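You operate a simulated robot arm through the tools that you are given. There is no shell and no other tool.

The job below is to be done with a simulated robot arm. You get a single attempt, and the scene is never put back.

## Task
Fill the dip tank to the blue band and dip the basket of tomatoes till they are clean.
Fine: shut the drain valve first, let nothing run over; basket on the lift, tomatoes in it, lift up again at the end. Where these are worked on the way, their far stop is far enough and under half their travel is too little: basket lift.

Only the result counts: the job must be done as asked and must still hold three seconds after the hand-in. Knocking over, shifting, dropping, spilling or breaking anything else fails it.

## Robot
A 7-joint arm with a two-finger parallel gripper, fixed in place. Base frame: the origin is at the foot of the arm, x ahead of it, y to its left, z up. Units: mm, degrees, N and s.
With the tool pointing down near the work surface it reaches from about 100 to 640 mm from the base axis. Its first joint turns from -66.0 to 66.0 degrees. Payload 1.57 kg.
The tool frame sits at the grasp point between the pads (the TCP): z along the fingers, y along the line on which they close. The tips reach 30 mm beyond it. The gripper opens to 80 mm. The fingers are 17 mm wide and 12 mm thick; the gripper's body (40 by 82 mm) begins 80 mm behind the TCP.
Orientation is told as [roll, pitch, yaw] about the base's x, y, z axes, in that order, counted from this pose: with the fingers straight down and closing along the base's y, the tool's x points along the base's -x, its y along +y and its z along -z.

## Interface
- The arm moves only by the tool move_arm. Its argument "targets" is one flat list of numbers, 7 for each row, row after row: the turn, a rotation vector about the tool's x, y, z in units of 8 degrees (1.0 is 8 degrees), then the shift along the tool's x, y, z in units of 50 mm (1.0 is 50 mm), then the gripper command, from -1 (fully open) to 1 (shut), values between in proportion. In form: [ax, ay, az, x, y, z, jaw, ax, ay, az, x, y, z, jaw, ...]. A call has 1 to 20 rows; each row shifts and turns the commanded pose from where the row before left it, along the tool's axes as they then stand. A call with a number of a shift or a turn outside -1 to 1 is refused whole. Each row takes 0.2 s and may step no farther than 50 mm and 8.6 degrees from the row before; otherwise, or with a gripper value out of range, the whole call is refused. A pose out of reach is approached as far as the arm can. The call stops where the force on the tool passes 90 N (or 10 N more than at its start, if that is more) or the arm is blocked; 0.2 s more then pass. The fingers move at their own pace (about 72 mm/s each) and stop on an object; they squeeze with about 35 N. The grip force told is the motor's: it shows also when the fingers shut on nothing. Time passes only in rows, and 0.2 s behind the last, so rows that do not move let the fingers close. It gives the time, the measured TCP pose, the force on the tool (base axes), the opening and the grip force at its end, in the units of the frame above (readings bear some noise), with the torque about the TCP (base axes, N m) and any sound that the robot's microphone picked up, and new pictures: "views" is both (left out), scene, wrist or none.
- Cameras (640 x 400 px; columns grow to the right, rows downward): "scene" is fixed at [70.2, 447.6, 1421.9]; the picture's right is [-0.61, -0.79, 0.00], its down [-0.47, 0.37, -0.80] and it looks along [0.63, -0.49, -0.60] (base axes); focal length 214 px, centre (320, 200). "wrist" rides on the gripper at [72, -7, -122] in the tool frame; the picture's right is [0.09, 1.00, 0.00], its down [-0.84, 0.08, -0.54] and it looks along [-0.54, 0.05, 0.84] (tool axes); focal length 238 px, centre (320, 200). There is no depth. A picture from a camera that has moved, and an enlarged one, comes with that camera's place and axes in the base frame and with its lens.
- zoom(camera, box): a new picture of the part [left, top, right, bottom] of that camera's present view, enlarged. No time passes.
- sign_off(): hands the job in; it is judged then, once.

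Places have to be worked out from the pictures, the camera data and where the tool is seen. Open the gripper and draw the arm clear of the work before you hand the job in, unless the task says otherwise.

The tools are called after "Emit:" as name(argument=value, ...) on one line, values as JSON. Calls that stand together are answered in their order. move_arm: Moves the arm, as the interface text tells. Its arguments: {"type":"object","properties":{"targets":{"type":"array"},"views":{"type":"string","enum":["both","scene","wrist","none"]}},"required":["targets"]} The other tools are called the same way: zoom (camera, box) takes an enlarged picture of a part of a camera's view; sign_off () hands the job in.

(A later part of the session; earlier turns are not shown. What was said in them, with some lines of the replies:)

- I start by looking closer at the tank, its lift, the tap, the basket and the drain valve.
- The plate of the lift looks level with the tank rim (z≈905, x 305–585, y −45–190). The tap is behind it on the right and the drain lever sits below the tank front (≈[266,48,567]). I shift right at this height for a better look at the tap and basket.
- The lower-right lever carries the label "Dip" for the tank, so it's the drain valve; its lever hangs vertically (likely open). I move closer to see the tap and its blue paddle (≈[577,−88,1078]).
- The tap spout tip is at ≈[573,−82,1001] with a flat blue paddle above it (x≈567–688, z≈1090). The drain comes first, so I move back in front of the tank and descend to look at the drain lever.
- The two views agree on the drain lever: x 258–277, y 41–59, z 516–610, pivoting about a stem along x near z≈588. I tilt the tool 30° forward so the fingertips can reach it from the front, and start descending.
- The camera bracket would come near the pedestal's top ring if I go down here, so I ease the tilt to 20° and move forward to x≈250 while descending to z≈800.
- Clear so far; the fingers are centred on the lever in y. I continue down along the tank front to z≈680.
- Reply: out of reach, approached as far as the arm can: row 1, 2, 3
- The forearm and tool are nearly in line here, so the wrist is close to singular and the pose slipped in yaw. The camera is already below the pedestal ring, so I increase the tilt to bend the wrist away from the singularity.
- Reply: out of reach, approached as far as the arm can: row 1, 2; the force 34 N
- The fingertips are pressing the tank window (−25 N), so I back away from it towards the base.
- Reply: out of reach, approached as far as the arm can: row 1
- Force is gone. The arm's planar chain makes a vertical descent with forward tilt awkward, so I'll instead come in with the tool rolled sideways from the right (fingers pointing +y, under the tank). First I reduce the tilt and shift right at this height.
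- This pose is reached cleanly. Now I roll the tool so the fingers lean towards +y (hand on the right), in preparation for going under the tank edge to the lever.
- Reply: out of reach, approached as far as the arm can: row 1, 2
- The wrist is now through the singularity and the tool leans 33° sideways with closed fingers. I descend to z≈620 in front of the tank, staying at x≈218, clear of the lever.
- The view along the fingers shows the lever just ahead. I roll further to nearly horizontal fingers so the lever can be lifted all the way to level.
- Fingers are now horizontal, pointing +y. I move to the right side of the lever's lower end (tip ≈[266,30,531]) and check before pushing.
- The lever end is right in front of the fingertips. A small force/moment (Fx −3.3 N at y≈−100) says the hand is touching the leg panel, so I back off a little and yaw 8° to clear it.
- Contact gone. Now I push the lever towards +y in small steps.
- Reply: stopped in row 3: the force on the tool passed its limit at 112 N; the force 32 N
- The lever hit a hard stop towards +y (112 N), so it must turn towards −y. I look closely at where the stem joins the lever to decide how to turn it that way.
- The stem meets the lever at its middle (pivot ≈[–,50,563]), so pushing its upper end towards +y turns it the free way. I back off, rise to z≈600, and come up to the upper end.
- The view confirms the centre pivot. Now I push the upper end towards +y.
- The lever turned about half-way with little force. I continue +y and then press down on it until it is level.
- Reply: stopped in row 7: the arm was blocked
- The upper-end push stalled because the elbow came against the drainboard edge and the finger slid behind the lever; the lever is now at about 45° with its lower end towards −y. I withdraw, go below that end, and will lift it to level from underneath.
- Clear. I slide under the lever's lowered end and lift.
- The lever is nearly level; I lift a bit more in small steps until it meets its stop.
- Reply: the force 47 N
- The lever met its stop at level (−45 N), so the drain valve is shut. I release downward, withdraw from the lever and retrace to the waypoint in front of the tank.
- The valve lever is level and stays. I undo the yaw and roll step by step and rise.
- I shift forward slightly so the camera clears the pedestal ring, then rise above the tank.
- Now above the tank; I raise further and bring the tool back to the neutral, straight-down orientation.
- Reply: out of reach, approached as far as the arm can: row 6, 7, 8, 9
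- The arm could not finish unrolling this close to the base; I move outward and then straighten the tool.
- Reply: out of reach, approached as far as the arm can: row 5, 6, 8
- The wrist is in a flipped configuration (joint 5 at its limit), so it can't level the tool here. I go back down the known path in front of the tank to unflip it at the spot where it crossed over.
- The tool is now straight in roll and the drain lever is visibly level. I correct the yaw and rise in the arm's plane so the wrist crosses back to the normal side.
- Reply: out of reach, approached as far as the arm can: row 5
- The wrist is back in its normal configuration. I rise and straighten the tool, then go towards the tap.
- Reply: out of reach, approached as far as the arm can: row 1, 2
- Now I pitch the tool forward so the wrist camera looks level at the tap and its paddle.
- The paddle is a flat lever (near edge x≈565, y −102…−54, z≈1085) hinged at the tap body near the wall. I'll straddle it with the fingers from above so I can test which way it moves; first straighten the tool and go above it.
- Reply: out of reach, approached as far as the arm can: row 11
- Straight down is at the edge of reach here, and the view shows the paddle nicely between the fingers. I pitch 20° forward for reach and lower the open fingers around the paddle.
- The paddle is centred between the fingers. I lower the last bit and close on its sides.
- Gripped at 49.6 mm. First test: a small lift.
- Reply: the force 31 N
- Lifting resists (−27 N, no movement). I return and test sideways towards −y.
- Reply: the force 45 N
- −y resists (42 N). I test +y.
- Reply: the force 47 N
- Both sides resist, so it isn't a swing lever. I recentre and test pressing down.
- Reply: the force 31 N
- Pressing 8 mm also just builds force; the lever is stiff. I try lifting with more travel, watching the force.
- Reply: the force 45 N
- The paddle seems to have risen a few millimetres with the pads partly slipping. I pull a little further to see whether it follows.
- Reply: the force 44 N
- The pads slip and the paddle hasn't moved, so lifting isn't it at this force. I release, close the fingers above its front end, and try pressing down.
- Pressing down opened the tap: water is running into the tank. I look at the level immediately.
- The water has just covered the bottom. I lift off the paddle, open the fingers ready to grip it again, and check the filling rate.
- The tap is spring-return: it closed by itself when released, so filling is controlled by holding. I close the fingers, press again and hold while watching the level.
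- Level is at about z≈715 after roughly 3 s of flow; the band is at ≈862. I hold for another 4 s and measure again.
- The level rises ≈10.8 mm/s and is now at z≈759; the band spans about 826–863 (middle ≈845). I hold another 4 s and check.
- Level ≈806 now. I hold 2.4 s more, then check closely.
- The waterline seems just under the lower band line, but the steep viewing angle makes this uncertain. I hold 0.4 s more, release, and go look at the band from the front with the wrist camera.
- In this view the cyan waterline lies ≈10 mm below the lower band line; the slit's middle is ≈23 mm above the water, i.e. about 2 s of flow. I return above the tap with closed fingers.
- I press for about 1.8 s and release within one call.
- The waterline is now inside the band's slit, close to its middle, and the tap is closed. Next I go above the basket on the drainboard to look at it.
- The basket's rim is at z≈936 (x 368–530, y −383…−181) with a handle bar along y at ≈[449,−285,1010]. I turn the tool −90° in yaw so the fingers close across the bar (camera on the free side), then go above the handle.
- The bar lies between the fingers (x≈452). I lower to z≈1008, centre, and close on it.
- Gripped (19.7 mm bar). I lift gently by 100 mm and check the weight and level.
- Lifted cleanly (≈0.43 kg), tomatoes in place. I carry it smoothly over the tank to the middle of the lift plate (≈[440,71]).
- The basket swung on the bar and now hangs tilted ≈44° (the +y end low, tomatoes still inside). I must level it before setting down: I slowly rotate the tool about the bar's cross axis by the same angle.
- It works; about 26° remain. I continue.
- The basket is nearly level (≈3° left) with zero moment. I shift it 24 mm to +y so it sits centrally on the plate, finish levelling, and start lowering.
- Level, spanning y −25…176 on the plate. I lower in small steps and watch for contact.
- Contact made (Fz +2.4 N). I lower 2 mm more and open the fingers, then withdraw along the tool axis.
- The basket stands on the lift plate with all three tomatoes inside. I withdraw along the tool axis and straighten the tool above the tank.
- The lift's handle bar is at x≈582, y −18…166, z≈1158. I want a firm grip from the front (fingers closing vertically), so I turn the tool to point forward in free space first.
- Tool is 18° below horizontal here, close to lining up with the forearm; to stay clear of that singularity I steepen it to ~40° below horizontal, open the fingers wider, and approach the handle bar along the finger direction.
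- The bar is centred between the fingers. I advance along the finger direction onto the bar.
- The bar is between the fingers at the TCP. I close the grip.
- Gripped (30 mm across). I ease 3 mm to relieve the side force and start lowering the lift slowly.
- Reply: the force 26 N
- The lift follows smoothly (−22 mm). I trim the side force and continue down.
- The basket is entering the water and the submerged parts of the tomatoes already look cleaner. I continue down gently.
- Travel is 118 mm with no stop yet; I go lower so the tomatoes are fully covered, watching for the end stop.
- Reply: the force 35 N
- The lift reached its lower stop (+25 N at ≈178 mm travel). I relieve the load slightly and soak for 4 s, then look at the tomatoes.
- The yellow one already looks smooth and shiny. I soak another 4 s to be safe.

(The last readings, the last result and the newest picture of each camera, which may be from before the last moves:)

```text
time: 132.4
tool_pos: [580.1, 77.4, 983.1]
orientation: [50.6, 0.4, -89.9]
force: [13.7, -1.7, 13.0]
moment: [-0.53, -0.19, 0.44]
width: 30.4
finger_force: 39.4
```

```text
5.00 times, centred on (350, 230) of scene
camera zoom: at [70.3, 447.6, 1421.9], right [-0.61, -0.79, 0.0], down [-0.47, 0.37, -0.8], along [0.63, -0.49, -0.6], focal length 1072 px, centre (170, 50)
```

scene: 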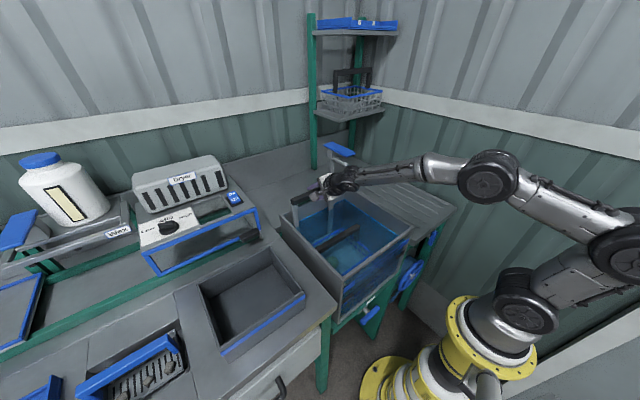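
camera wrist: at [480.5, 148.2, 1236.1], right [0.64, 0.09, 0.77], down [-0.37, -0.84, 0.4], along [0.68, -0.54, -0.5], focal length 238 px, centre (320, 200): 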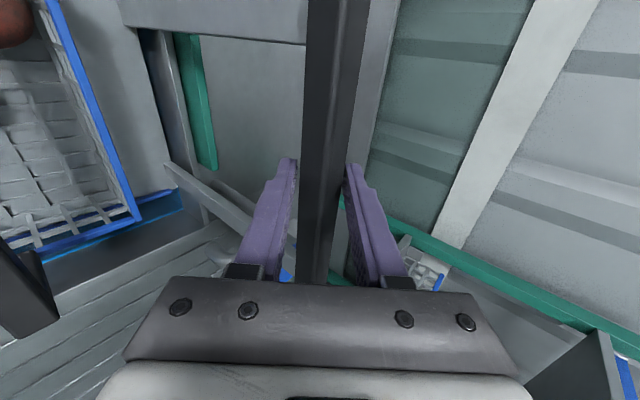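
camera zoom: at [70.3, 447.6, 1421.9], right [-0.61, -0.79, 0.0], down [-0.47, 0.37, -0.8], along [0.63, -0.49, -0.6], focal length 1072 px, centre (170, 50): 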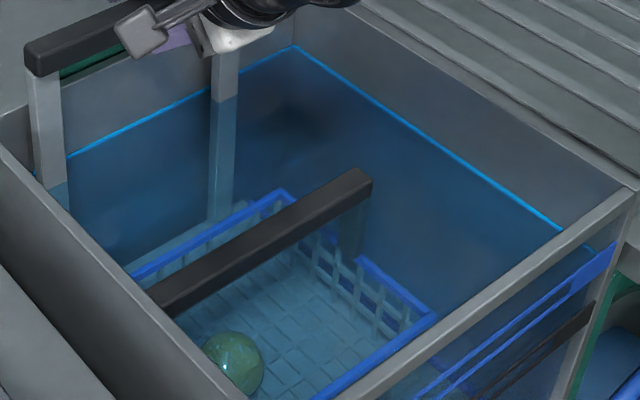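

Now I raise the lift slowly.

Emit:
move_arm(targets=[0, 0, 0, 0, 0.08, -0.06, 1, 0, 0, 0, 0, 0.115, -0.097, 1, 0, 0, 0, 0, 0.153, -0.129, 1, 0, 0, 0, 0, 0.153, -0.129, 1, 0, 0, 0, 0, 0.153, -0.129, 1, 0, 0, 0, 0, 0.153, -0.129, 1, 0, 0, 0, 0, 0.153, -0.129, 1, 0, 0, 0, 0, 0.153, -0.129, 1, 0, 0, 0, 0, 0.153, -0.129, 1], views="scene")

Emit:
zoom(camera="scene", box=[290, 160, 410, 280])

```text
time: 134.4
tool_pos: [577.4, 76.9, 1061.6]
orientation: [49.8, 0.3, -90.0]
force: [19.2, -2.4, -6.3]
moment: [-0.5, -0.09, 0.37]
width: 30.3
finger_force: 39.4
```

scene: 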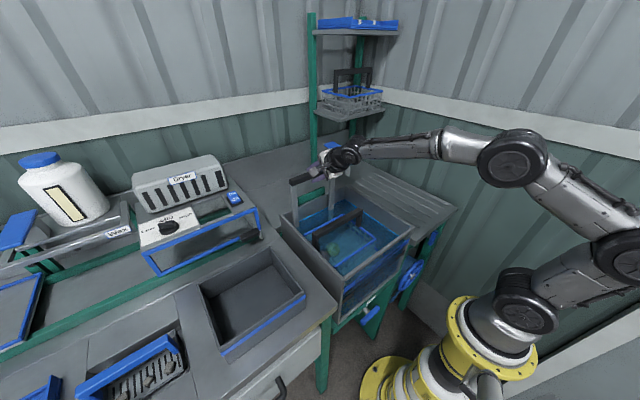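

```text
3.33 times, centred on (350, 220) of scene
camera zoom: at [70.9, 447.6, 1421.9], right [-0.61, -0.79, 0.0], down [-0.47, 0.37, -0.8], along [0.63, -0.49, -0.6], focal length 715 px, centre (220, 133)
```

zoom: 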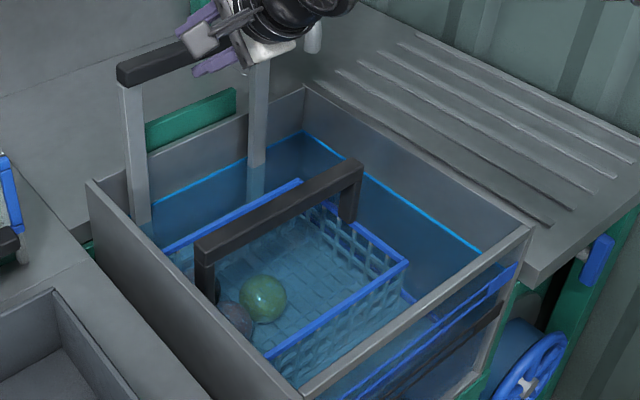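

Emit:
move_arm(targets=[0, 0, 0, 0, 0.18, -0.1, 1, 0, 0, 0, 0, 0.153, -0.129, 1, 0, 0, 0, 0, 0.153, -0.129, 1, 0, 0, 0, 0, 0.153, -0.129, 1, 0, 0, 0, 0, 0.153, -0.129, 1, 0, 0, 0, 0, 0.153, -0.129, 1, 0, 0, 0, 0, 0.153, -0.129, 1, 0, 0, 0, 0, 0.115, -0.097, 1], views="scene")

Emit:
zoom(camera="scene", box=[290, 150, 410, 270])

```text
time: 136.2
tool_pos: [577.1, 78.0, 1139.8]
orientation: [50.1, 0.3, -90.1]
force: [-20.3, 12.2, -7.1]
moment: [-0.7, 0.07, 0.38]
width: 30.4
finger_force: 39.8
```

scene: 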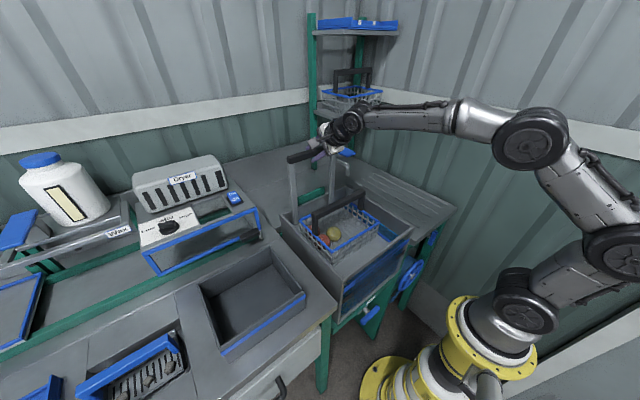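

```text
3.33 times, centred on (350, 210) of scene
camera zoom: at [69.6, 448.0, 1421.8], right [-0.61, -0.79, 0.0], down [-0.47, 0.36, -0.8], along [0.63, -0.49, -0.6], focal length 715 px, centre (220, 167)
```

zoom: 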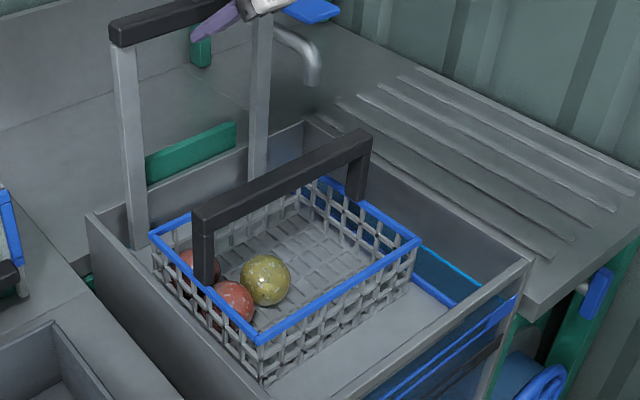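

Emit:
zoom(camera="scene", box=[315, 215, 355, 255])

Emit:
zoom(camera="wrist", box=[0, 0, 200, 200])

```text
10.00 times, centred on (335, 235) of scene
camera zoom: at [69.6, 448.0, 1421.8], right [-0.61, -0.79, 0.0], down [-0.47, 0.36, -0.8], along [0.63, -0.49, -0.6], focal length 2145 px, centre (170, -150)
```

zoom: 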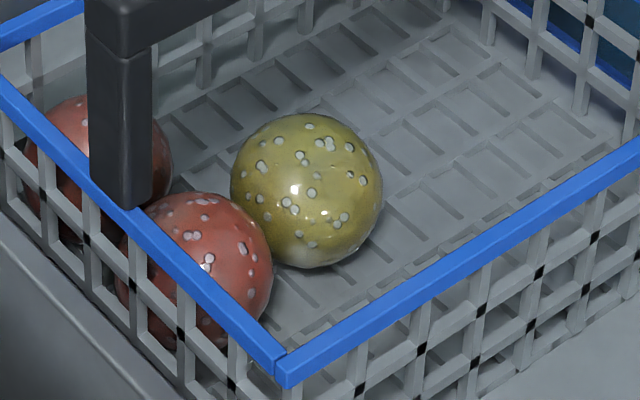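

```text
2.00 times, centred on (100, 100) of wrist
camera zoom: at [480.6, 148.7, 1214.8], right [0.64, 0.09, 0.76], down [-0.36, -0.84, 0.4], along [0.68, -0.54, -0.5], focal length 477 px, centre (760, 400)
```

zoom: 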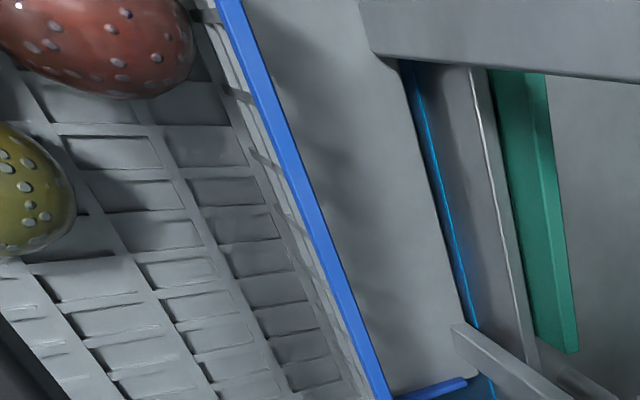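

The tomatoes are now glossy with water drops. To be sure they're clean I dip once more, fully, and compare.

Emit:
move_arm(targets=[0, 0, 0, 0, -0.15, 0.08, 1, 0, 0, 0, 0, -0.18, 0.152, 1, 0, 0, 0, 0, -0.18, 0.152, 1, 0, 0, 0, 0, -0.18, 0.152, 1, 0, 0, 0, 0, -0.18, 0.152, 1, 0, 0, 0, 0, -0.18, 0.152, 1, 0, 0, 0, 0, -0.18, 0.152, 1, 0, 0, 0, 0, -0.18, 0.152, 1, 0, 0, 0, 0, -0.18, 0.152, 1, 0, 0, 0, 0, -0.18, 0.152, 1, 0, 0, 0, 0, -0.18, 0.152, 1, 0, 0, 0, 0, -0.18, 0.152, 1, 0, 0, 0, 0, -0.153, 0.129, 1], views="scene")

```text
time: 139.0
tool_pos: [578.4, 76.6, 993.1]
orientation: [50.0, 0.3, -90.0]
force: [18.1, 1.2, 2.3]
moment: [-0.69, -0.13, 0.04]
width: 30.1
finger_force: 39.8
```

scene: 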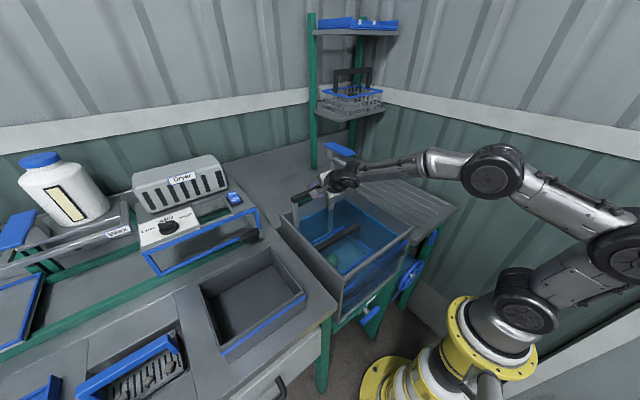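

Fully under again; I press to the stop gently and soak for about 4 s.

Emit:
move_arm(targets=[0, 0, 0, 0, -0.08, 0.1, 1, 0, 0, 0, 0, 0, 0, 1, 0, 0, 0, 0, 0, 0, 1, 0, 0, 0, 0, 0, 0, 1, 0, 0, 0, 0, 0, 0, 1, 0, 0, 0, 0, 0, 0, 1, 0, 0, 0, 0, 0, 0, 1, 0, 0, 0, 0, 0, 0, 1, 0, 0, 0, 0, 0, 0, 1, 0, 0, 0, 0, 0, 0, 1, 0, 0, 0, 0, 0, 0, 1, 0, 0, 0, 0, 0, 0, 1, 0, 0, 0, 0, 0, 0, 1, 0, 0, 0, 0, 0, 0, 1, 0, 0, 0, 0, 0, 0, 1, 0, 0, 0, 0, 0, 0, 1, 0, 0, 0, 0, 0, 0, 1, 0, 0, 0, 0, 0, 0, 1, 0, 0, 0, 0, 0, 0, 1, 0, 0, 0, 0, 0, 0, 1], views="none")

Emit:
move_arm(targets=[0, 0, 0, 0, 0.1, -0.08, 1, 0, 0, 0, 0, 0.153, -0.129, 1, 0, 0, 0, 0, 0.153, -0.129, 1, 0, 0, 0, 0, 0.153, -0.129, 1, 0, 0, 0, 0, 0.153, -0.129, 1, 0, 0, 0, 0, 0.153, -0.129, 1, 0, 0, 0, 0, 0.153, -0.129, 1, 0, 0, 0, 0, 0.153, -0.129, 1, 0, 0, 0, 0, 0.153, -0.129, 1, 0, 0, 0, 0, 0.153, -0.129, 1, 0, 0, 0, 0, 0.153, -0.129, 1, 0, 0, 0, 0, 0.153, -0.129, 1, 0, 0, 0, 0, 0.153, -0.129, 1, 0, 0, 0, 0, 0.153, -0.129, 1, 0, 0, 0, 0, 0.153, -0.129, 1, 0, 0, 0, 0, 0.153, -0.129, 1], views="scene")

Emit:
zoom(camera="scene", box=[315, 205, 365, 255])

```text
time: 143.2
tool_pos: [577.8, 76.5, 987.0]
orientation: [50.0, 0.3, -89.9]
force: [-16.7, 4.4, -4.6]
moment: [-0.51, 0.05, 0.45]
width: 30.1
finger_force: 39.2
```

```text
time: 146.6
tool_pos: [578.0, 77.7, 1142.8]
orientation: [50.3, 0.3, -89.9]
force: [26.1, 13.0, -6.4]
moment: [-0.66, -0.17, 0.27]
width: 30.3
finger_force: 39.4
```

scene: 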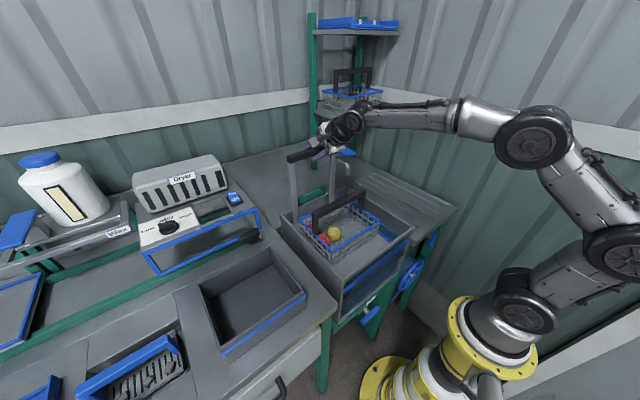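

```text
8.00 times, centred on (340, 230) of scene
camera zoom: at [71.2, 448.0, 1421.7], right [-0.61, -0.79, 0.0], down [-0.47, 0.36, -0.8], along [0.63, -0.49, -0.6], focal length 1716 px, centre (160, -40)
```

zoom: 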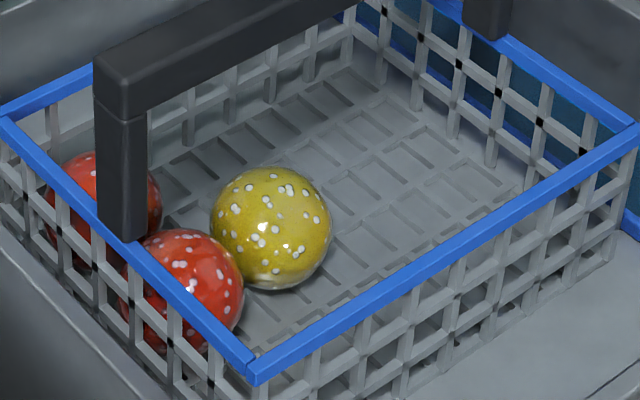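

Clearly brighter after the second dip; a faint haze may remain, so I dip a third time and compare again.

Emit:
move_arm(targets=[0, 0, 0, 0, -0.1, 0.12, 1, 0, 0, 0, 0, -0.18, 0.152, 1, 0, 0, 0, 0, -0.18, 0.152, 1, 0, 0, 0, 0, -0.18, 0.152, 1, 0, 0, 0, 0, -0.18, 0.152, 1, 0, 0, 0, 0, -0.18, 0.152, 1, 0, 0, 0, 0, -0.18, 0.152, 1, 0, 0, 0, 0, -0.18, 0.152, 1, 0, 0, 0, 0, -0.18, 0.152, 1, 0, 0, 0, 0, -0.18, 0.152, 1, 0, 0, 0, 0, -0.18, 0.152, 1, 0, 0, 0, 0, -0.18, 0.152, 1, 0, 0, 0, 0, -0.18, 0.152, 1, 0, 0, 0, 0, -0.09, 0.07, 1], views="none")

Emit:
move_arm(targets=[0, 0, 0, 0, 0, 0, 1, 0, 0, 0, 0, 0, 0, 1, 0, 0, 0, 0, 0, 0, 1, 0, 0, 0, 0, 0, 0, 1, 0, 0, 0, 0, 0, 0, 1, 0, 0, 0, 0, 0, 0, 1, 0, 0, 0, 0, 0, 0, 1, 0, 0, 0, 0, 0, 0, 1, 0, 0, 0, 0, 0, 0, 1, 0, 0, 0, 0, 0, 0, 1, 0, 0, 0, 0, 0, 0, 1, 0, 0, 0, 0, 0, 0, 1, 0, 0, 0, 0, 0, 0, 1, 0, 0, 0, 0, 0, 0, 1, 0, 0, 0, 0, 0, 0, 1, 0, 0, 0, 0, 0, 0, 1, 0, 0, 0, 0, 0, 0, 1, 0, 0, 0, 0, 0, 0, 1, 0, 0, 0, 0, 0, 0, 1, 0, 0, 0, 0, 0, 0, 1], views="scene")

Emit:
zoom(camera="scene", box=[305, 190, 395, 270])

```text
time: 149.6
tool_pos: [578.8, 76.4, 988.0]
orientation: [50.1, 0.2, -90.0]
force: [-21.2, -2.6, 1.7]
moment: [-0.73, -0.11, 0.18]
width: 30.3
finger_force: 39.7
```

```text
time: 153.8
tool_pos: [578.5, 77.3, 987.0]
orientation: [50.0, 0.3, -90.0]
force: [-10.2, -8.1, -2.7]
moment: [-0.63, -0.06, 0.34]
width: 30.5
finger_force: 39.4
```

scene: 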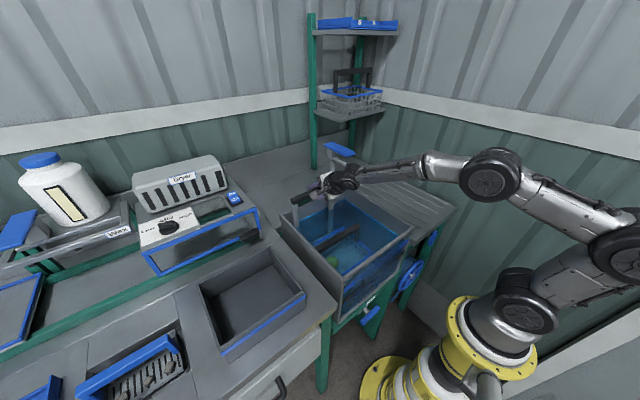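

```text
5.00 times, centred on (350, 230) of scene
camera zoom: at [69.9, 447.4, 1422.0], right [-0.61, -0.79, 0.0], down [-0.47, 0.37, -0.8], along [0.63, -0.49, -0.6], focal length 1072 px, centre (170, 50)
```

zoom: 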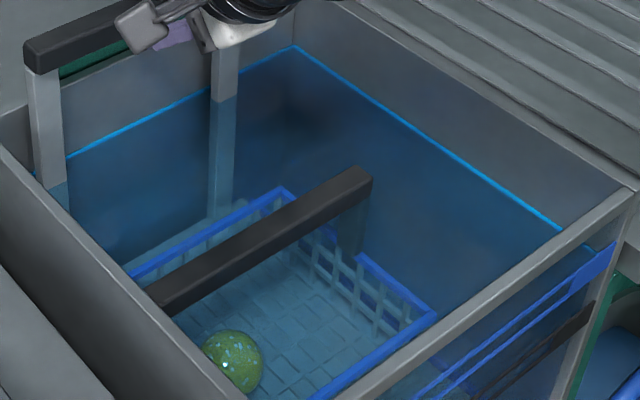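

Raising again for comparison.

Emit:
move_arm(targets=[0, 0, 0, 0, 0.08, -0.1, 1, 0, 0, 0, 0, 0.153, -0.129, 1, 0, 0, 0, 0, 0.153, -0.129, 1, 0, 0, 0, 0, 0.153, -0.129, 1, 0, 0, 0, 0, 0.153, -0.129, 1, 0, 0, 0, 0, 0.153, -0.129, 1, 0, 0, 0, 0, 0.153, -0.129, 1, 0, 0, 0, 0, 0.153, -0.129, 1, 0, 0, 0, 0, 0.153, -0.129, 1, 0, 0, 0, 0, 0.153, -0.129, 1, 0, 0, 0, 0, 0.153, -0.129, 1, 0, 0, 0, 0, 0.153, -0.129, 1, 0, 0, 0, 0, 0.153, -0.129, 1, 0, 0, 0, 0, 0.153, -0.129, 1, 0, 0, 0, 0, 0.153, -0.129, 1, 0, 0, 0, 0, 0.153, -0.129, 1], views="scene")

Emit:
zoom(camera="scene", box=[315, 205, 365, 255])

```text
time: 157.2
tool_pos: [576.3, 77.6, 1146.1]
orientation: [50.1, 0.4, -89.9]
force: [31.9, 0.3, -6.9]
moment: [-0.66, -0.26, 0.46]
width: 30.3
finger_force: 39.0
```

scene: 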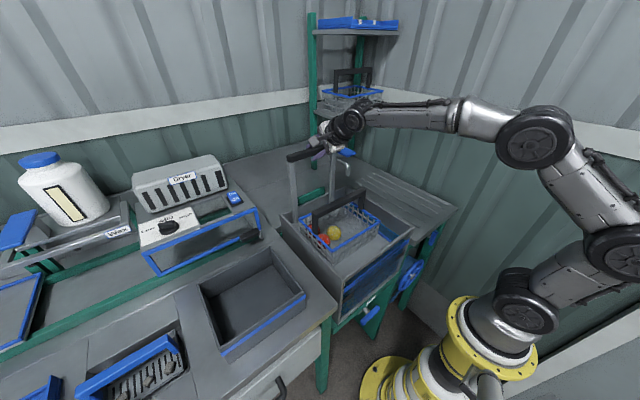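

```text
8.00 times, centred on (340, 230) of scene
camera zoom: at [71.3, 447.6, 1421.9], right [-0.61, -0.79, 0.0], down [-0.47, 0.37, -0.8], along [0.63, -0.49, -0.6], focal length 1716 px, centre (160, -40)
```

zoom: 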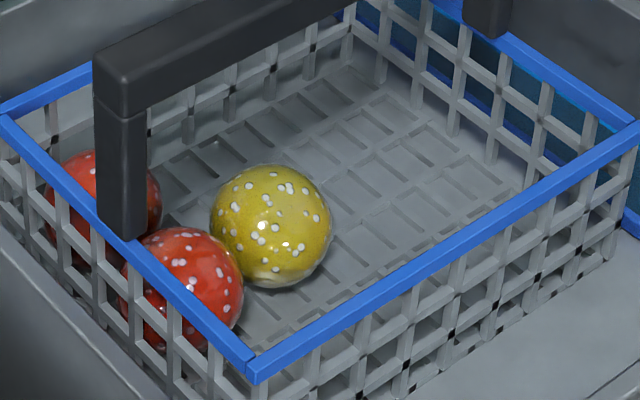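

Emit:
zoom(camera="scene", box=[318, 222, 345, 250])

Emit:
zoom(camera="wrist", box=[0, 0, 200, 200])

```text
14.29 times, centred on (332, 236) of scene
camera zoom: at [71.3, 447.6, 1421.9], right [-0.61, -0.79, 0.0], down [-0.47, 0.37, -0.8], along [0.63, -0.49, -0.6], focal length 3064 px, centre (156, -314)
```

zoom: 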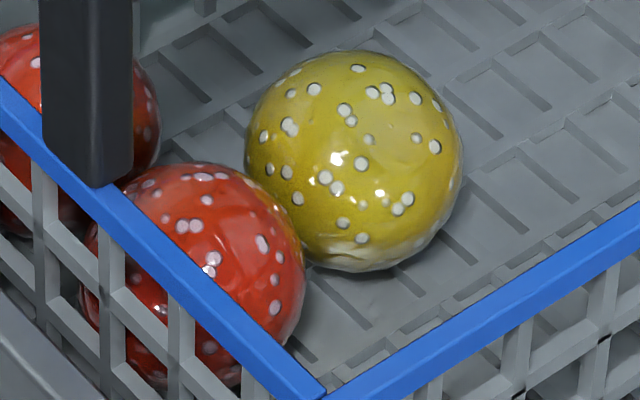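

```text
2.00 times, centred on (100, 100) of wrist
camera zoom: at [479.1, 148.8, 1219.7], right [0.64, 0.09, 0.76], down [-0.36, -0.84, 0.4], along [0.68, -0.54, -0.5], focal length 477 px, centre (760, 400)
```

zoom: 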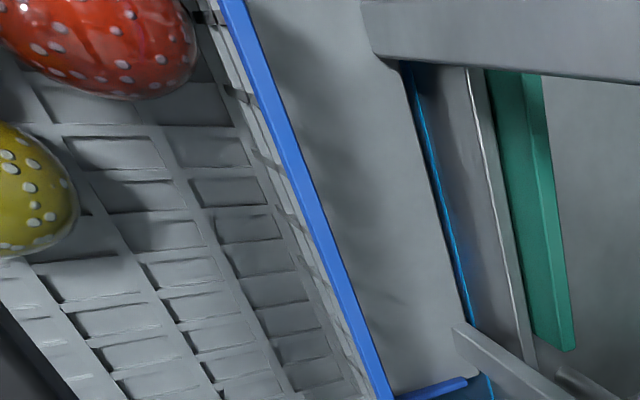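

They look clean; since another dip is cheap, I do one final dip to confirm nothing changes any more.

Emit:
move_arm(targets=[0, 0, 0, 0, -0.1, 0.14, 1, 0, 0, 0, 0, -0.18, 0.152, 1, 0, 0, 0, 0, -0.18, 0.152, 1, 0, 0, 0, 0, -0.18, 0.152, 1, 0, 0, 0, 0, -0.18, 0.152, 1, 0, 0, 0, 0, -0.18, 0.152, 1, 0, 0, 0, 0, -0.18, 0.152, 1, 0, 0, 0, 0, -0.18, 0.152, 1, 0, 0, 0, 0, -0.18, 0.152, 1, 0, 0, 0, 0, -0.18, 0.152, 1, 0, 0, 0, 0, -0.18, 0.152, 1, 0, 0, 0, 0, -0.18, 0.152, 1, 0, 0, 0, 0, -0.18, 0.152, 1, 0, 0, 0, 0, -0.1, 0.08, 1], views="none")

Emit:
move_arm(targets=[0, 0, 0, 0, 0, 0, 1, 0, 0, 0, 0, 0, 0, 1, 0, 0, 0, 0, 0, 0, 1, 0, 0, 0, 0, 0, 0, 1, 0, 0, 0, 0, 0, 0, 1, 0, 0, 0, 0, 0, 0, 1, 0, 0, 0, 0, 0, 0, 1, 0, 0, 0, 0, 0, 0, 1, 0, 0, 0, 0, 0, 0, 1, 0, 0, 0, 0, 0, 0, 1, 0, 0, 0, 0, 0, 0, 1, 0, 0, 0, 0, 0, 0, 1, 0, 0, 0, 0, 0, 0, 1, 0, 0, 0, 0, 0, 0, 1, 0, 0, 0, 0, 0, 0, 1, 0, 0, 0, 0, 0, 0, 1, 0, 0, 0, 0, 0, 0, 1, 0, 0, 0, 0, 0, 0, 1, 0, 0, 0, 0, 0, 0, 1, 0, 0, 0, 0, 0, 0, 1], views="none")

Emit:
move_arm(targets=[0, 0, 0, 0, 0.08, -0.1, 1, 0, 0, 0, 0, 0.153, -0.129, 1, 0, 0, 0, 0, 0.153, -0.129, 1, 0, 0, 0, 0, 0.153, -0.129, 1, 0, 0, 0, 0, 0.153, -0.129, 1, 0, 0, 0, 0, 0.153, -0.129, 1, 0, 0, 0, 0, 0.153, -0.129, 1, 0, 0, 0, 0, 0.153, -0.129, 1, 0, 0, 0, 0, 0.153, -0.129, 1, 0, 0, 0, 0, 0.153, -0.129, 1, 0, 0, 0, 0, 0.153, -0.129, 1, 0, 0, 0, 0, 0.153, -0.129, 1, 0, 0, 0, 0, 0.153, -0.129, 1, 0, 0, 0, 0, 0.153, -0.129, 1, 0, 0, 0, 0, 0.153, -0.129, 1, 0, 0, 0, 0, 0.153, -0.129, 1], views="scene")

Emit:
zoom(camera="scene", box=[315, 205, 365, 255])

```text
time: 160.2
tool_pos: [576.9, 77.8, 987.5]
orientation: [50.0, 0.3, -90.0]
force: [-18.9, 0.0, 2.6]
moment: [-0.49, -0.07, 0.59]
width: 30.3
finger_force: 39.2
```

```text
time: 164.4
tool_pos: [577.1, 78.6, 988.7]
orientation: [49.9, 0.3, -90.0]
force: [-15.3, -7.1, -3.1]
moment: [-0.58, -0.03, 0.38]
width: 30.5
finger_force: 39.3
```

```text
time: 167.8
tool_pos: [577.7, 77.7, 1145.7]
orientation: [50.1, 0.4, -90.0]
force: [16.5, 21.1, -6.6]
moment: [-0.57, -0.21, 0.52]
width: 30.6
finger_force: 39.5
```

scene: 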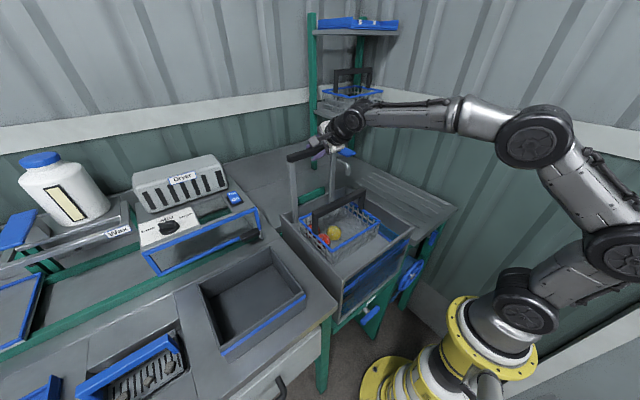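

```text
8.00 times, centred on (340, 230) of scene
camera zoom: at [70.8, 448.3, 1421.7], right [-0.61, -0.79, 0.0], down [-0.47, 0.36, -0.8], along [0.63, -0.49, -0.6], focal length 1716 px, centre (160, -40)
```

zoom: 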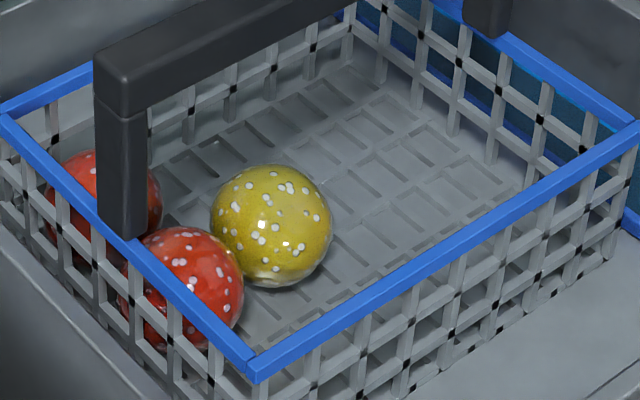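

No further change: clean. Now I raise the lift the rest of the way to its upper stop.

Emit:
move_arm(targets=[0, 0, 0, 0, 0.13, -0.09, 1, 0, 0, 0, 0, 0.09, -0.077, 1, 0, 0, 0, 0, 0.077, -0.065, 1], views="none")

```text
time: 168.6
tool_pos: [576.8, 78.0, 1162.9]
orientation: [49.9, 0.4, -89.9]
force: [-2.4, 18.7, -6.4]
moment: [-0.25, 0.13, 0.56]
width: 30.3
finger_force: 39.9
```

Emit:
move_arm(targets=[0, 0, 0, 0, 0.06, -0.05, 1, 0, 0, 0, 0, 0.046, -0.039, 1], views="both")

Emit:
zoom(camera="scene", box=[270, 110, 430, 270])

```text
time: 169.2
tool_pos: [576.5, 76.5, 1170.3]
orientation: [50.1, 0.3, -89.8]
force: [-0.2, 18.8, -6.9]
moment: [-0.48, 0.04, 0.34]
width: 30.6
finger_force: 39.6
camera wrist: at [479.4, 148.8, 1244.9], right [0.64, 0.09, 0.76], down [-0.36, -0.84, 0.4], along [0.68, -0.54, -0.5], focal length 238 px, centre (320, 200)
```

scene: 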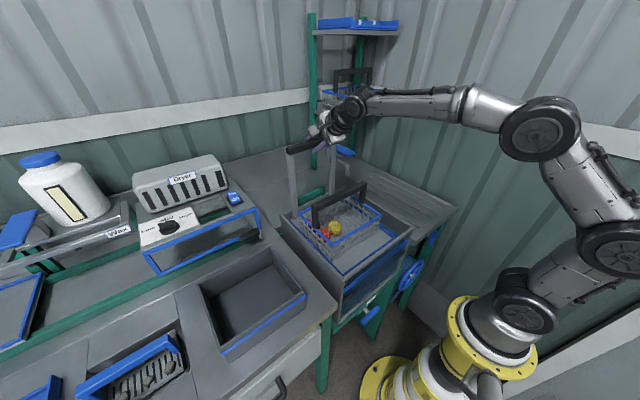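
wrist: 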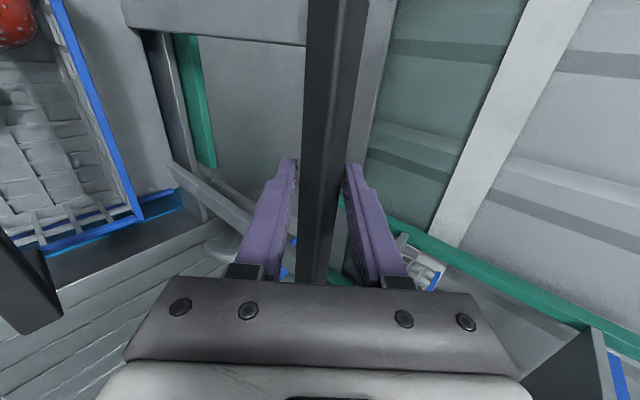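

```text
2.50 times, centred on (350, 190) of scene
camera zoom: at [70.3, 448.3, 1421.7], right [-0.61, -0.79, 0.0], down [-0.47, 0.36, -0.8], along [0.63, -0.49, -0.6], focal length 536 px, centre (245, 225)
```

zoom: 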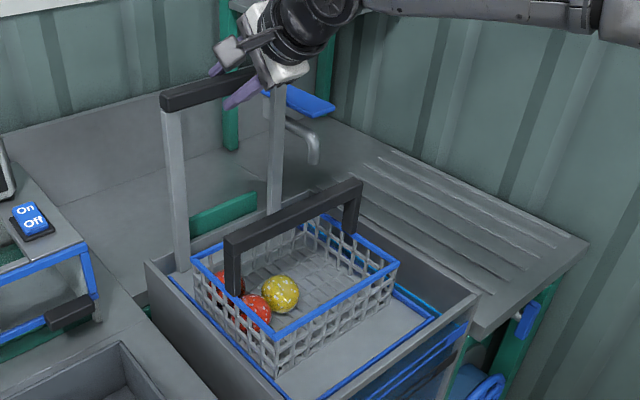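

Emit:
move_arm(targets=[0, 0, 0, 0, 0.06, -0.05, 1, 0, 0, 0, 0, 0.06, -0.05, 1], views="scene")

Emit:
zoom(camera="scene", box=[270, 110, 430, 270])

```text
time: 169.8
tool_pos: [576.7, 76.7, 1172.3]
orientation: [49.3, 0.3, -90.0]
force: [0.3, 19.9, -21.4]
moment: [-0.63, -0.04, 0.34]
width: 30.5
finger_force: 39.8
```

scene: 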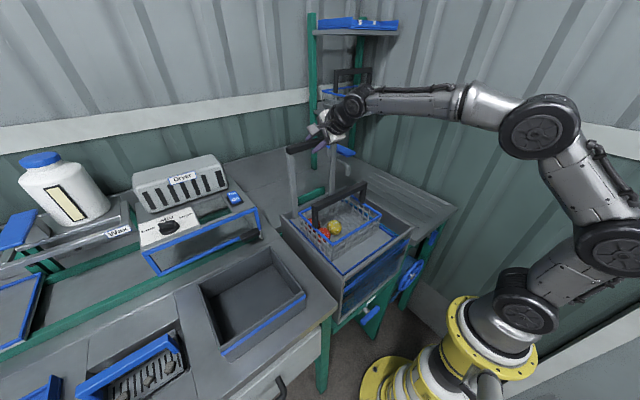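

```text
2.50 times, centred on (350, 190) of scene
camera zoom: at [70.6, 448.4, 1421.6], right [-0.61, -0.79, 0.0], down [-0.47, 0.36, -0.8], along [0.63, -0.49, -0.6], focal length 536 px, centre (245, 225)
```

zoom: 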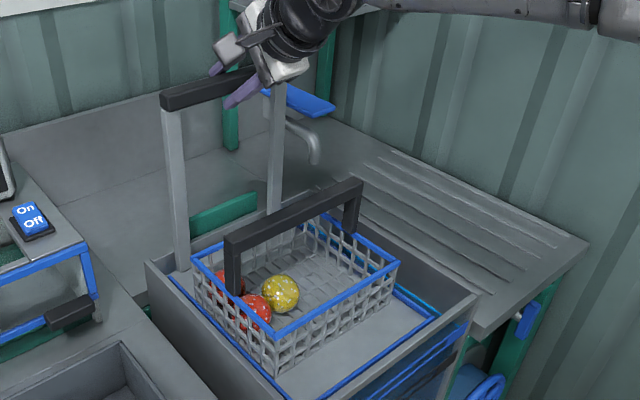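

The lift is at its upper stop (−21 N). I relax slightly, open the fingers a little and check that the lift holds.

Emit:
move_arm(targets=[0, 0, 0, 0, -0.04, 0.03, 1, 0, 0, 0, 0, 0, 0, 0, 0, 0, 0, 0, 0, 0, -0.5, 0, 0, 0, 0, 0, 0, -0.5, 0, 0, 0, 0, 0, 0, -0.5], views="both")

Emit:
zoom(camera="scene", box=[270, 110, 430, 270])

```text
time: 171.0
tool_pos: [576.5, 75.7, 1176.3]
orientation: [50.1, 0.3, -90.0]
force: [1.3, -0.1, -0.4]
moment: [0.0, 0.0, -0.03]
width: 59.8
finger_force: 0.0
camera wrist: at [479.4, 147.5, 1250.2], right [0.64, 0.09, 0.76], down [-0.37, -0.84, 0.4], along [0.68, -0.54, -0.5], focal length 238 px, centre (320, 200)
```

scene: 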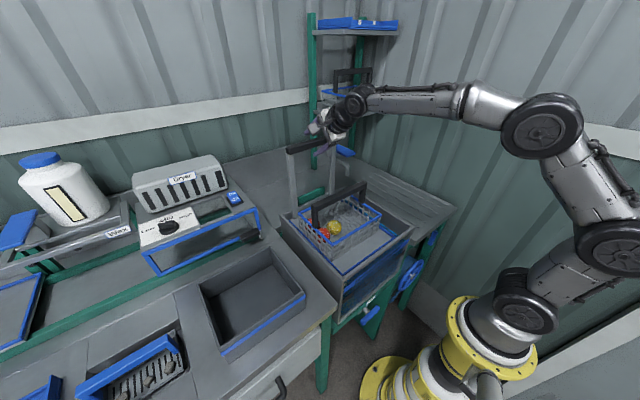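
wrist: 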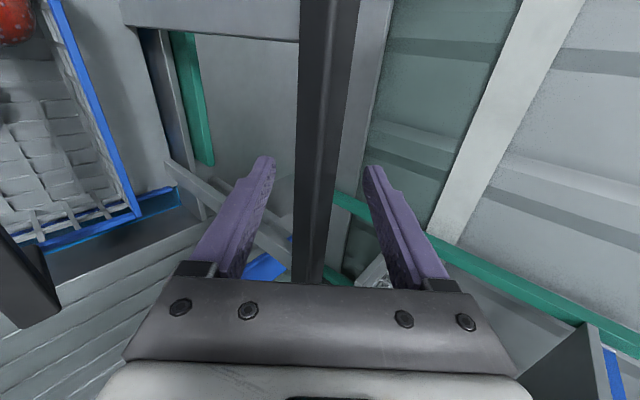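

```text
2.50 times, centred on (350, 190) of scene
camera zoom: at [70.2, 447.6, 1421.9], right [-0.61, -0.79, 0.0], down [-0.47, 0.37, -0.8], along [0.63, -0.49, -0.6], focal length 536 px, centre (245, 225)
```

zoom: 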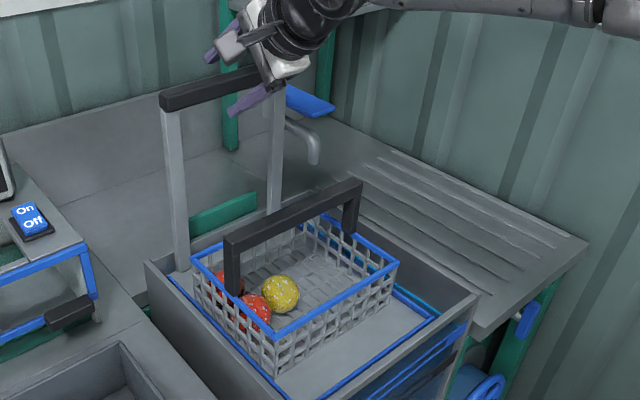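

The lift holds by itself. I withdraw along the finger direction, then straighten the tool and return to the front viewpoint to verify the water level.

Emit:
move_arm(targets=[0, 0, 0, 0, 0, -0.4, -0.5, 0, 0, 0, 0, 0, -0.8, -0.5, 0, 0, 0, 0, 0, -0.8, -0.5, 0, 0, 0, 0, 0, -0.6, -0.5, 1, 0, 0, 0, 0, 0, -0.5, 1, 0, 0, 0, 0, 0, -0.5, 1, 0, 0, 0, 0, 0, -0.5, 1, 0, 0, 0, 0, 0, -0.5, 1, 0, 0, 0, 0, 0, -0.5, 1, 0, 0, 0, 0, 0, -0.5, 0.25, 0, 0, 0, 0, 0, -0.5, 0, 0, 0, 0, 0, 0, -0.5], views="both")

```text
time: 173.6
tool_pos: [467.3, 74.6, 1246.0]
orientation: [-0.1, 0.3, -90.0]
force: [-0.1, 0.8, -0.5]
moment: [-0.01, -0.01, 0.03]
width: 60.2
finger_force: 0.1
out of reach, approached as far as the arm can: row 10, 11
camera wrist: at [461.1, 145.4, 1369.5], right [1.0, 0.09, 0.0], down [0.08, -0.84, 0.54], along [0.05, -0.54, -0.84], focal length 238 px, centre (320, 200)
```

scene: 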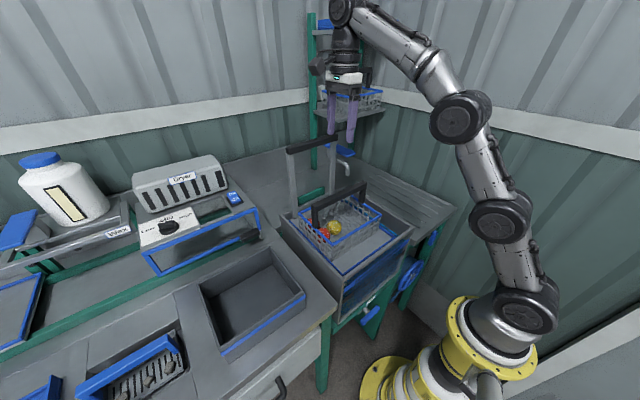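
wrist: 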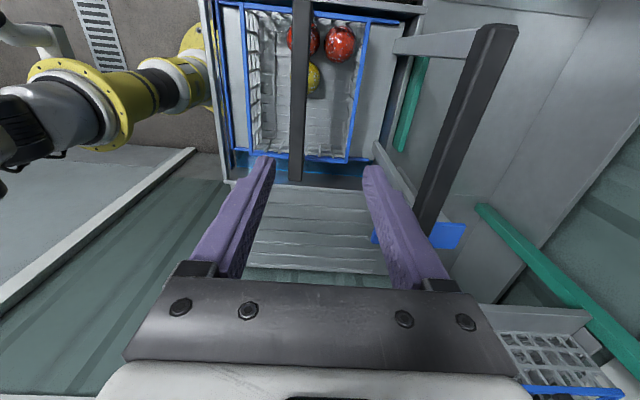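

Emit:
move_arm(targets=[0, 0, 0, -0.125, -0.835, 0.3, -0.5, 0, 0, 0, -0.125, -0.835, 0.3, -0.5, 0, 0, 0, -0.125, -0.835, 0.3, -0.5, 0, 0, 0, -0.125, -0.835, 0.3, -0.5, 0, 0, -0.94, 0, 0, 0, -0.5, 0, 0, -0.94, 0, 0, 0, -0.5, 0, 0, -0.94, 0, 0, 0, -0.5, 0, 0, -0.94, 0, 0, 0, -0.5, 0, 0, -0.94, 0, 0, 0, -0.5, 0, 0, -0.94, 0, 0, 0, -0.5, 0, 0, -0.94, 0, 0, 0, -0.5, 0, 0, -0.94, 0, 0, 0, -0.5, 0, 0, -0.94, 0, 0, 0, -0.5, 0, 0, -0.94, 0, 0, 0, -0.5, 0, 0, -0.94, 0, 0, 0, -0.5, 0, 0, -0.9, 0, 0, 0, -0.5, 0, 0, 0, 0, 0, 0, -1], views="both")

```text
time: 177.2
tool_pos: [300.5, 48.6, 1183.8]
orientation: [0.3, -0.1, 0.0]
force: [0.4, 0.2, -0.4]
moment: [0.02, -0.01, 0.0]
width: 80.0
finger_force: 0.1
camera wrist: at [229.1, 42.4, 1308.6], right [-0.09, 1.0, 0.01], down [0.84, 0.07, 0.54], along [0.54, 0.05, -0.84], focal length 238 px, centre (320, 200)
```

scene: 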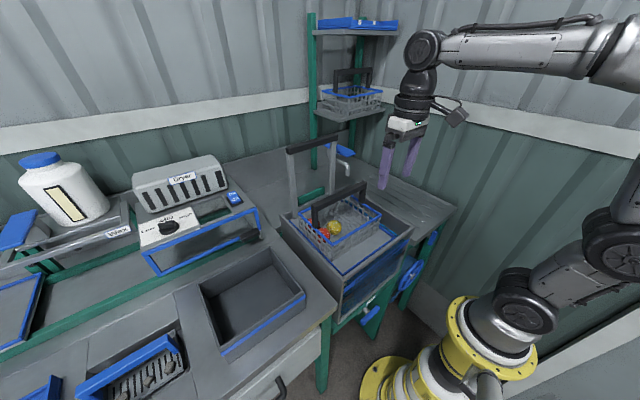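
wrist: 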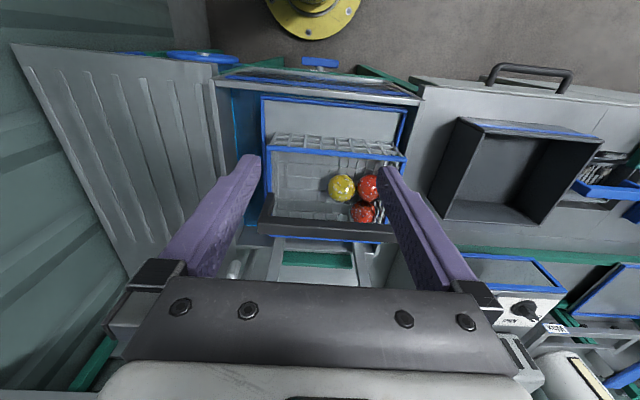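

I go to the same front viewpoint as before to confirm the level in the band.

Emit:
move_arm(targets=[0, 0, 0, 0.42, 0, 0.7, -1, 0, 0, 0, 0.42, 0, 0.7, -1, 0, 0, 0, 0.42, 0, 0.7, -1, 0, 0, 0, 0.42, 0, 0.7, -1, 0, 0, 0, 0, 0, 0.9, -1, 0, 0, 0, 0, 0, 0.9, -1, 0, -1, 0, 0, 0, 0, -1, 0, -1, 0, 0, 0, 0, -1, 0, -1, 0, 0, 0, 0, -1, 0, -0.75, 0, 0, 0, 0, -1, 0, 0, 0, 0, 0, 0, -1], views="wrist")

Emit:
zoom(camera="wrist", box=[220, 80, 420, 240])

Emit:
zoom(camera="scene", box=[290, 130, 410, 270])

```text
time: 179.6
tool_pos: [217.3, 50.6, 956.5]
orientation: [0.4, -30.1, -0.2]
force: [0.3, 0.3, -1.2]
moment: [-0.03, -0.02, 0.02]
width: 79.8
finger_force: 0.1
camera wrist: at [94.0, 44.5, 1026.4], right [-0.08, 1.0, -0.04], down [0.45, 0.07, 0.89], along [0.89, 0.05, -0.46], focal length 238 px, centre (320, 200)
```

wrist: 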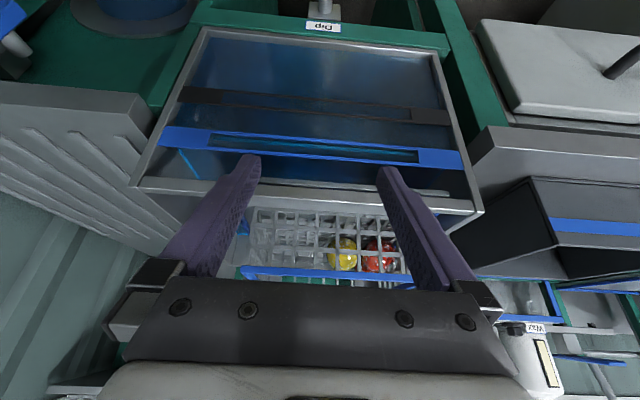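

```text
2.50 times, centred on (320, 160) of wrist
camera zoom: at [94.0, 44.5, 1026.4], right [-0.08, 1.0, -0.04], down [0.45, 0.07, 0.89], along [0.89, 0.05, -0.46], focal length 596 px, centre (320, 300)
```

zoom: 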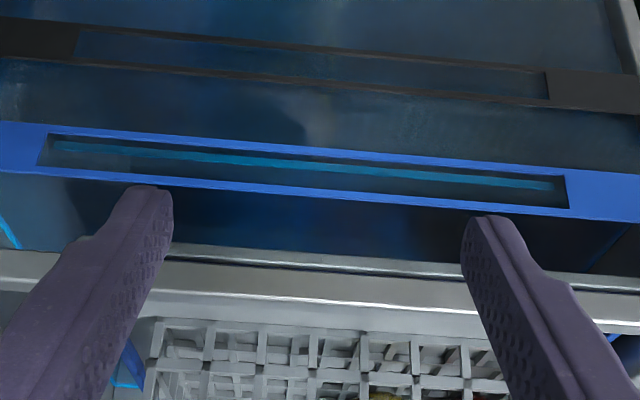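

```text
2.86 times, centred on (350, 200) of scene
camera zoom: at [70.1, 447.6, 1421.9], right [-0.61, -0.79, 0.0], down [-0.47, 0.37, -0.8], along [0.63, -0.49, -0.6], focal length 613 px, centre (234, 200)
```

zoom: 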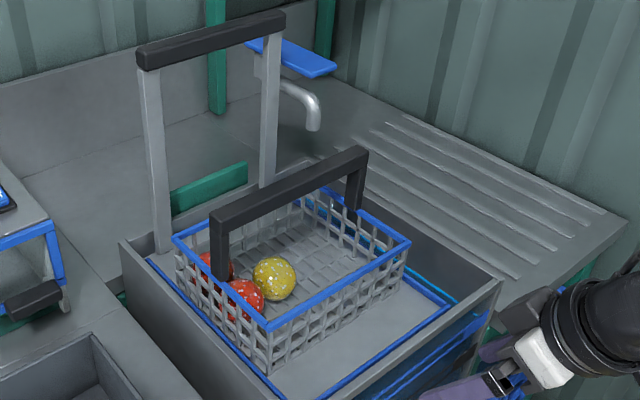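

Water level sits within the band's slit, the tap and drain are shut, the lift is up with the basket and clean tomatoes. I draw the arm up and clear before handing in.

Emit:
move_arm(targets=[0, 0, 0, -0.467, 0, -0.81, -1, 0, 0, 0, -0.467, 0, -0.81, -1, 0, 0, 0, -0.467, 0, -0.81, -1, 0, 1, 0, 0, 0, 0, -1, 0, 1, 0, 0, 0, 0, -1, 0, 1, 0, 0, 0, 0, -1, 0, 0.76, 0, 0, 0, 0, -1, 0, 0, 0, -0.3, 0, -0.8, -1, 0, 0, 0, -0.3, 0, -0.8, -1, 0, 0, 0, -0.3, 0, -0.8, -1, 0, 0, 0, -0.3, 0, -0.8, -1, 0, 0, 0, 0, 0, 0, -1], views="both")

Emit:
zoom(camera="scene", box=[280, 130, 440, 330])

```text
time: 182.2
tool_pos: [276.4, 49.7, 1255.4]
orientation: [0.3, 0.1, -0.1]
force: [-0.6, -0.4, 0.3]
moment: [0.0, 0.01, 0.02]
width: 80.0
finger_force: 0.0
camera wrist: at [206.1, 43.2, 1378.8], right [-0.09, 1.0, 0.01], down [0.84, 0.07, 0.54], along [0.54, 0.05, -0.84], focal length 238 px, centre (320, 200)
```

scene: 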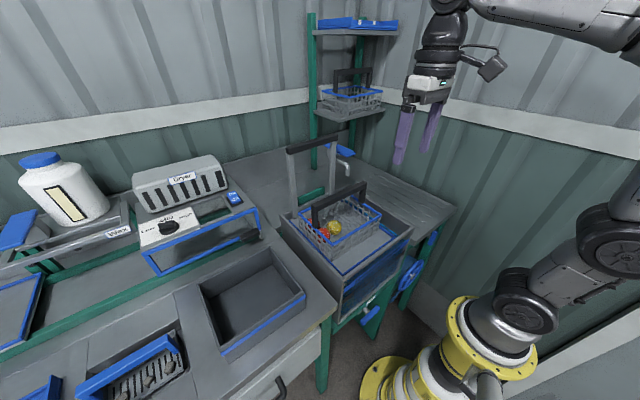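
wrist: 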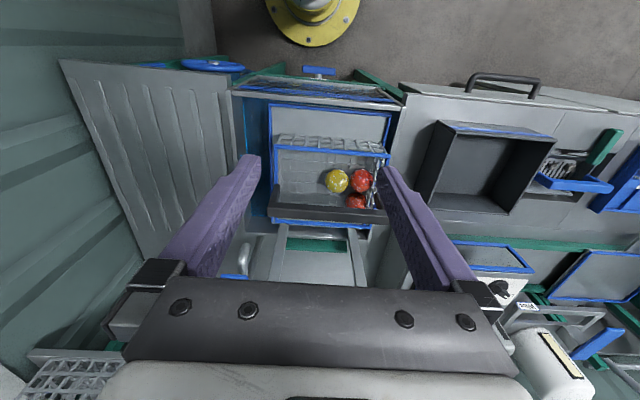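

```text
2.00 times, centred on (360, 230) of scene
camera zoom: at [70.2, 447.6, 1421.9], right [-0.61, -0.79, 0.0], down [-0.47, 0.37, -0.8], along [0.63, -0.49, -0.6], focal length 429 px, centre (240, 140)
```

zoom: 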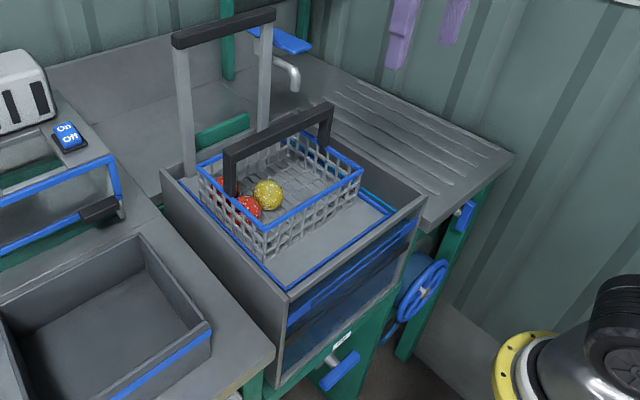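

Everything is in order: drain shut, level in the blue band, tap off, basket with three clean tomatoes on the raised lift, gripper open and clear. I hand the job in.

Emit:
sign_off()

```text
The job is handed in.
```

The dip tank is filled to the blue band, and the three tomatoes are clean and back up on the raised lift. I've handed the job in; no verdict has come back yet.

- **Drain:** I shut the drain valve before any water ran. Its lever is level against its stop.
- **Water:** the last check showed the level inside the slit of the blue band, still there after dipping, and nothing ran over. The tap closes by itself when released, and it is off.
- **Basket:** while I carried it to the lift it swung on its handle and tilted about 44°. I levelled it before setting it down, and all three tomatoes stayed in.
- **Cleaning:** I dipped the basket four times with the lift run down to or nearly to its lower stop, soaking it about 4 to 8 seconds each time. The tomatoes looked the same after the fourth dip as after the third, so I stopped there.
- **Finish:** the lift is at its upper stop and holds on its own. The gripper is open and the arm is clear of the work.

While working the drain valve, I pressed the fingertips on the tank's front window (about 25 N), and the arm's elbow came up against the drainboard edge. The hand also touched a leg panel lightly. I saw nothing moved or damaged from any of these.
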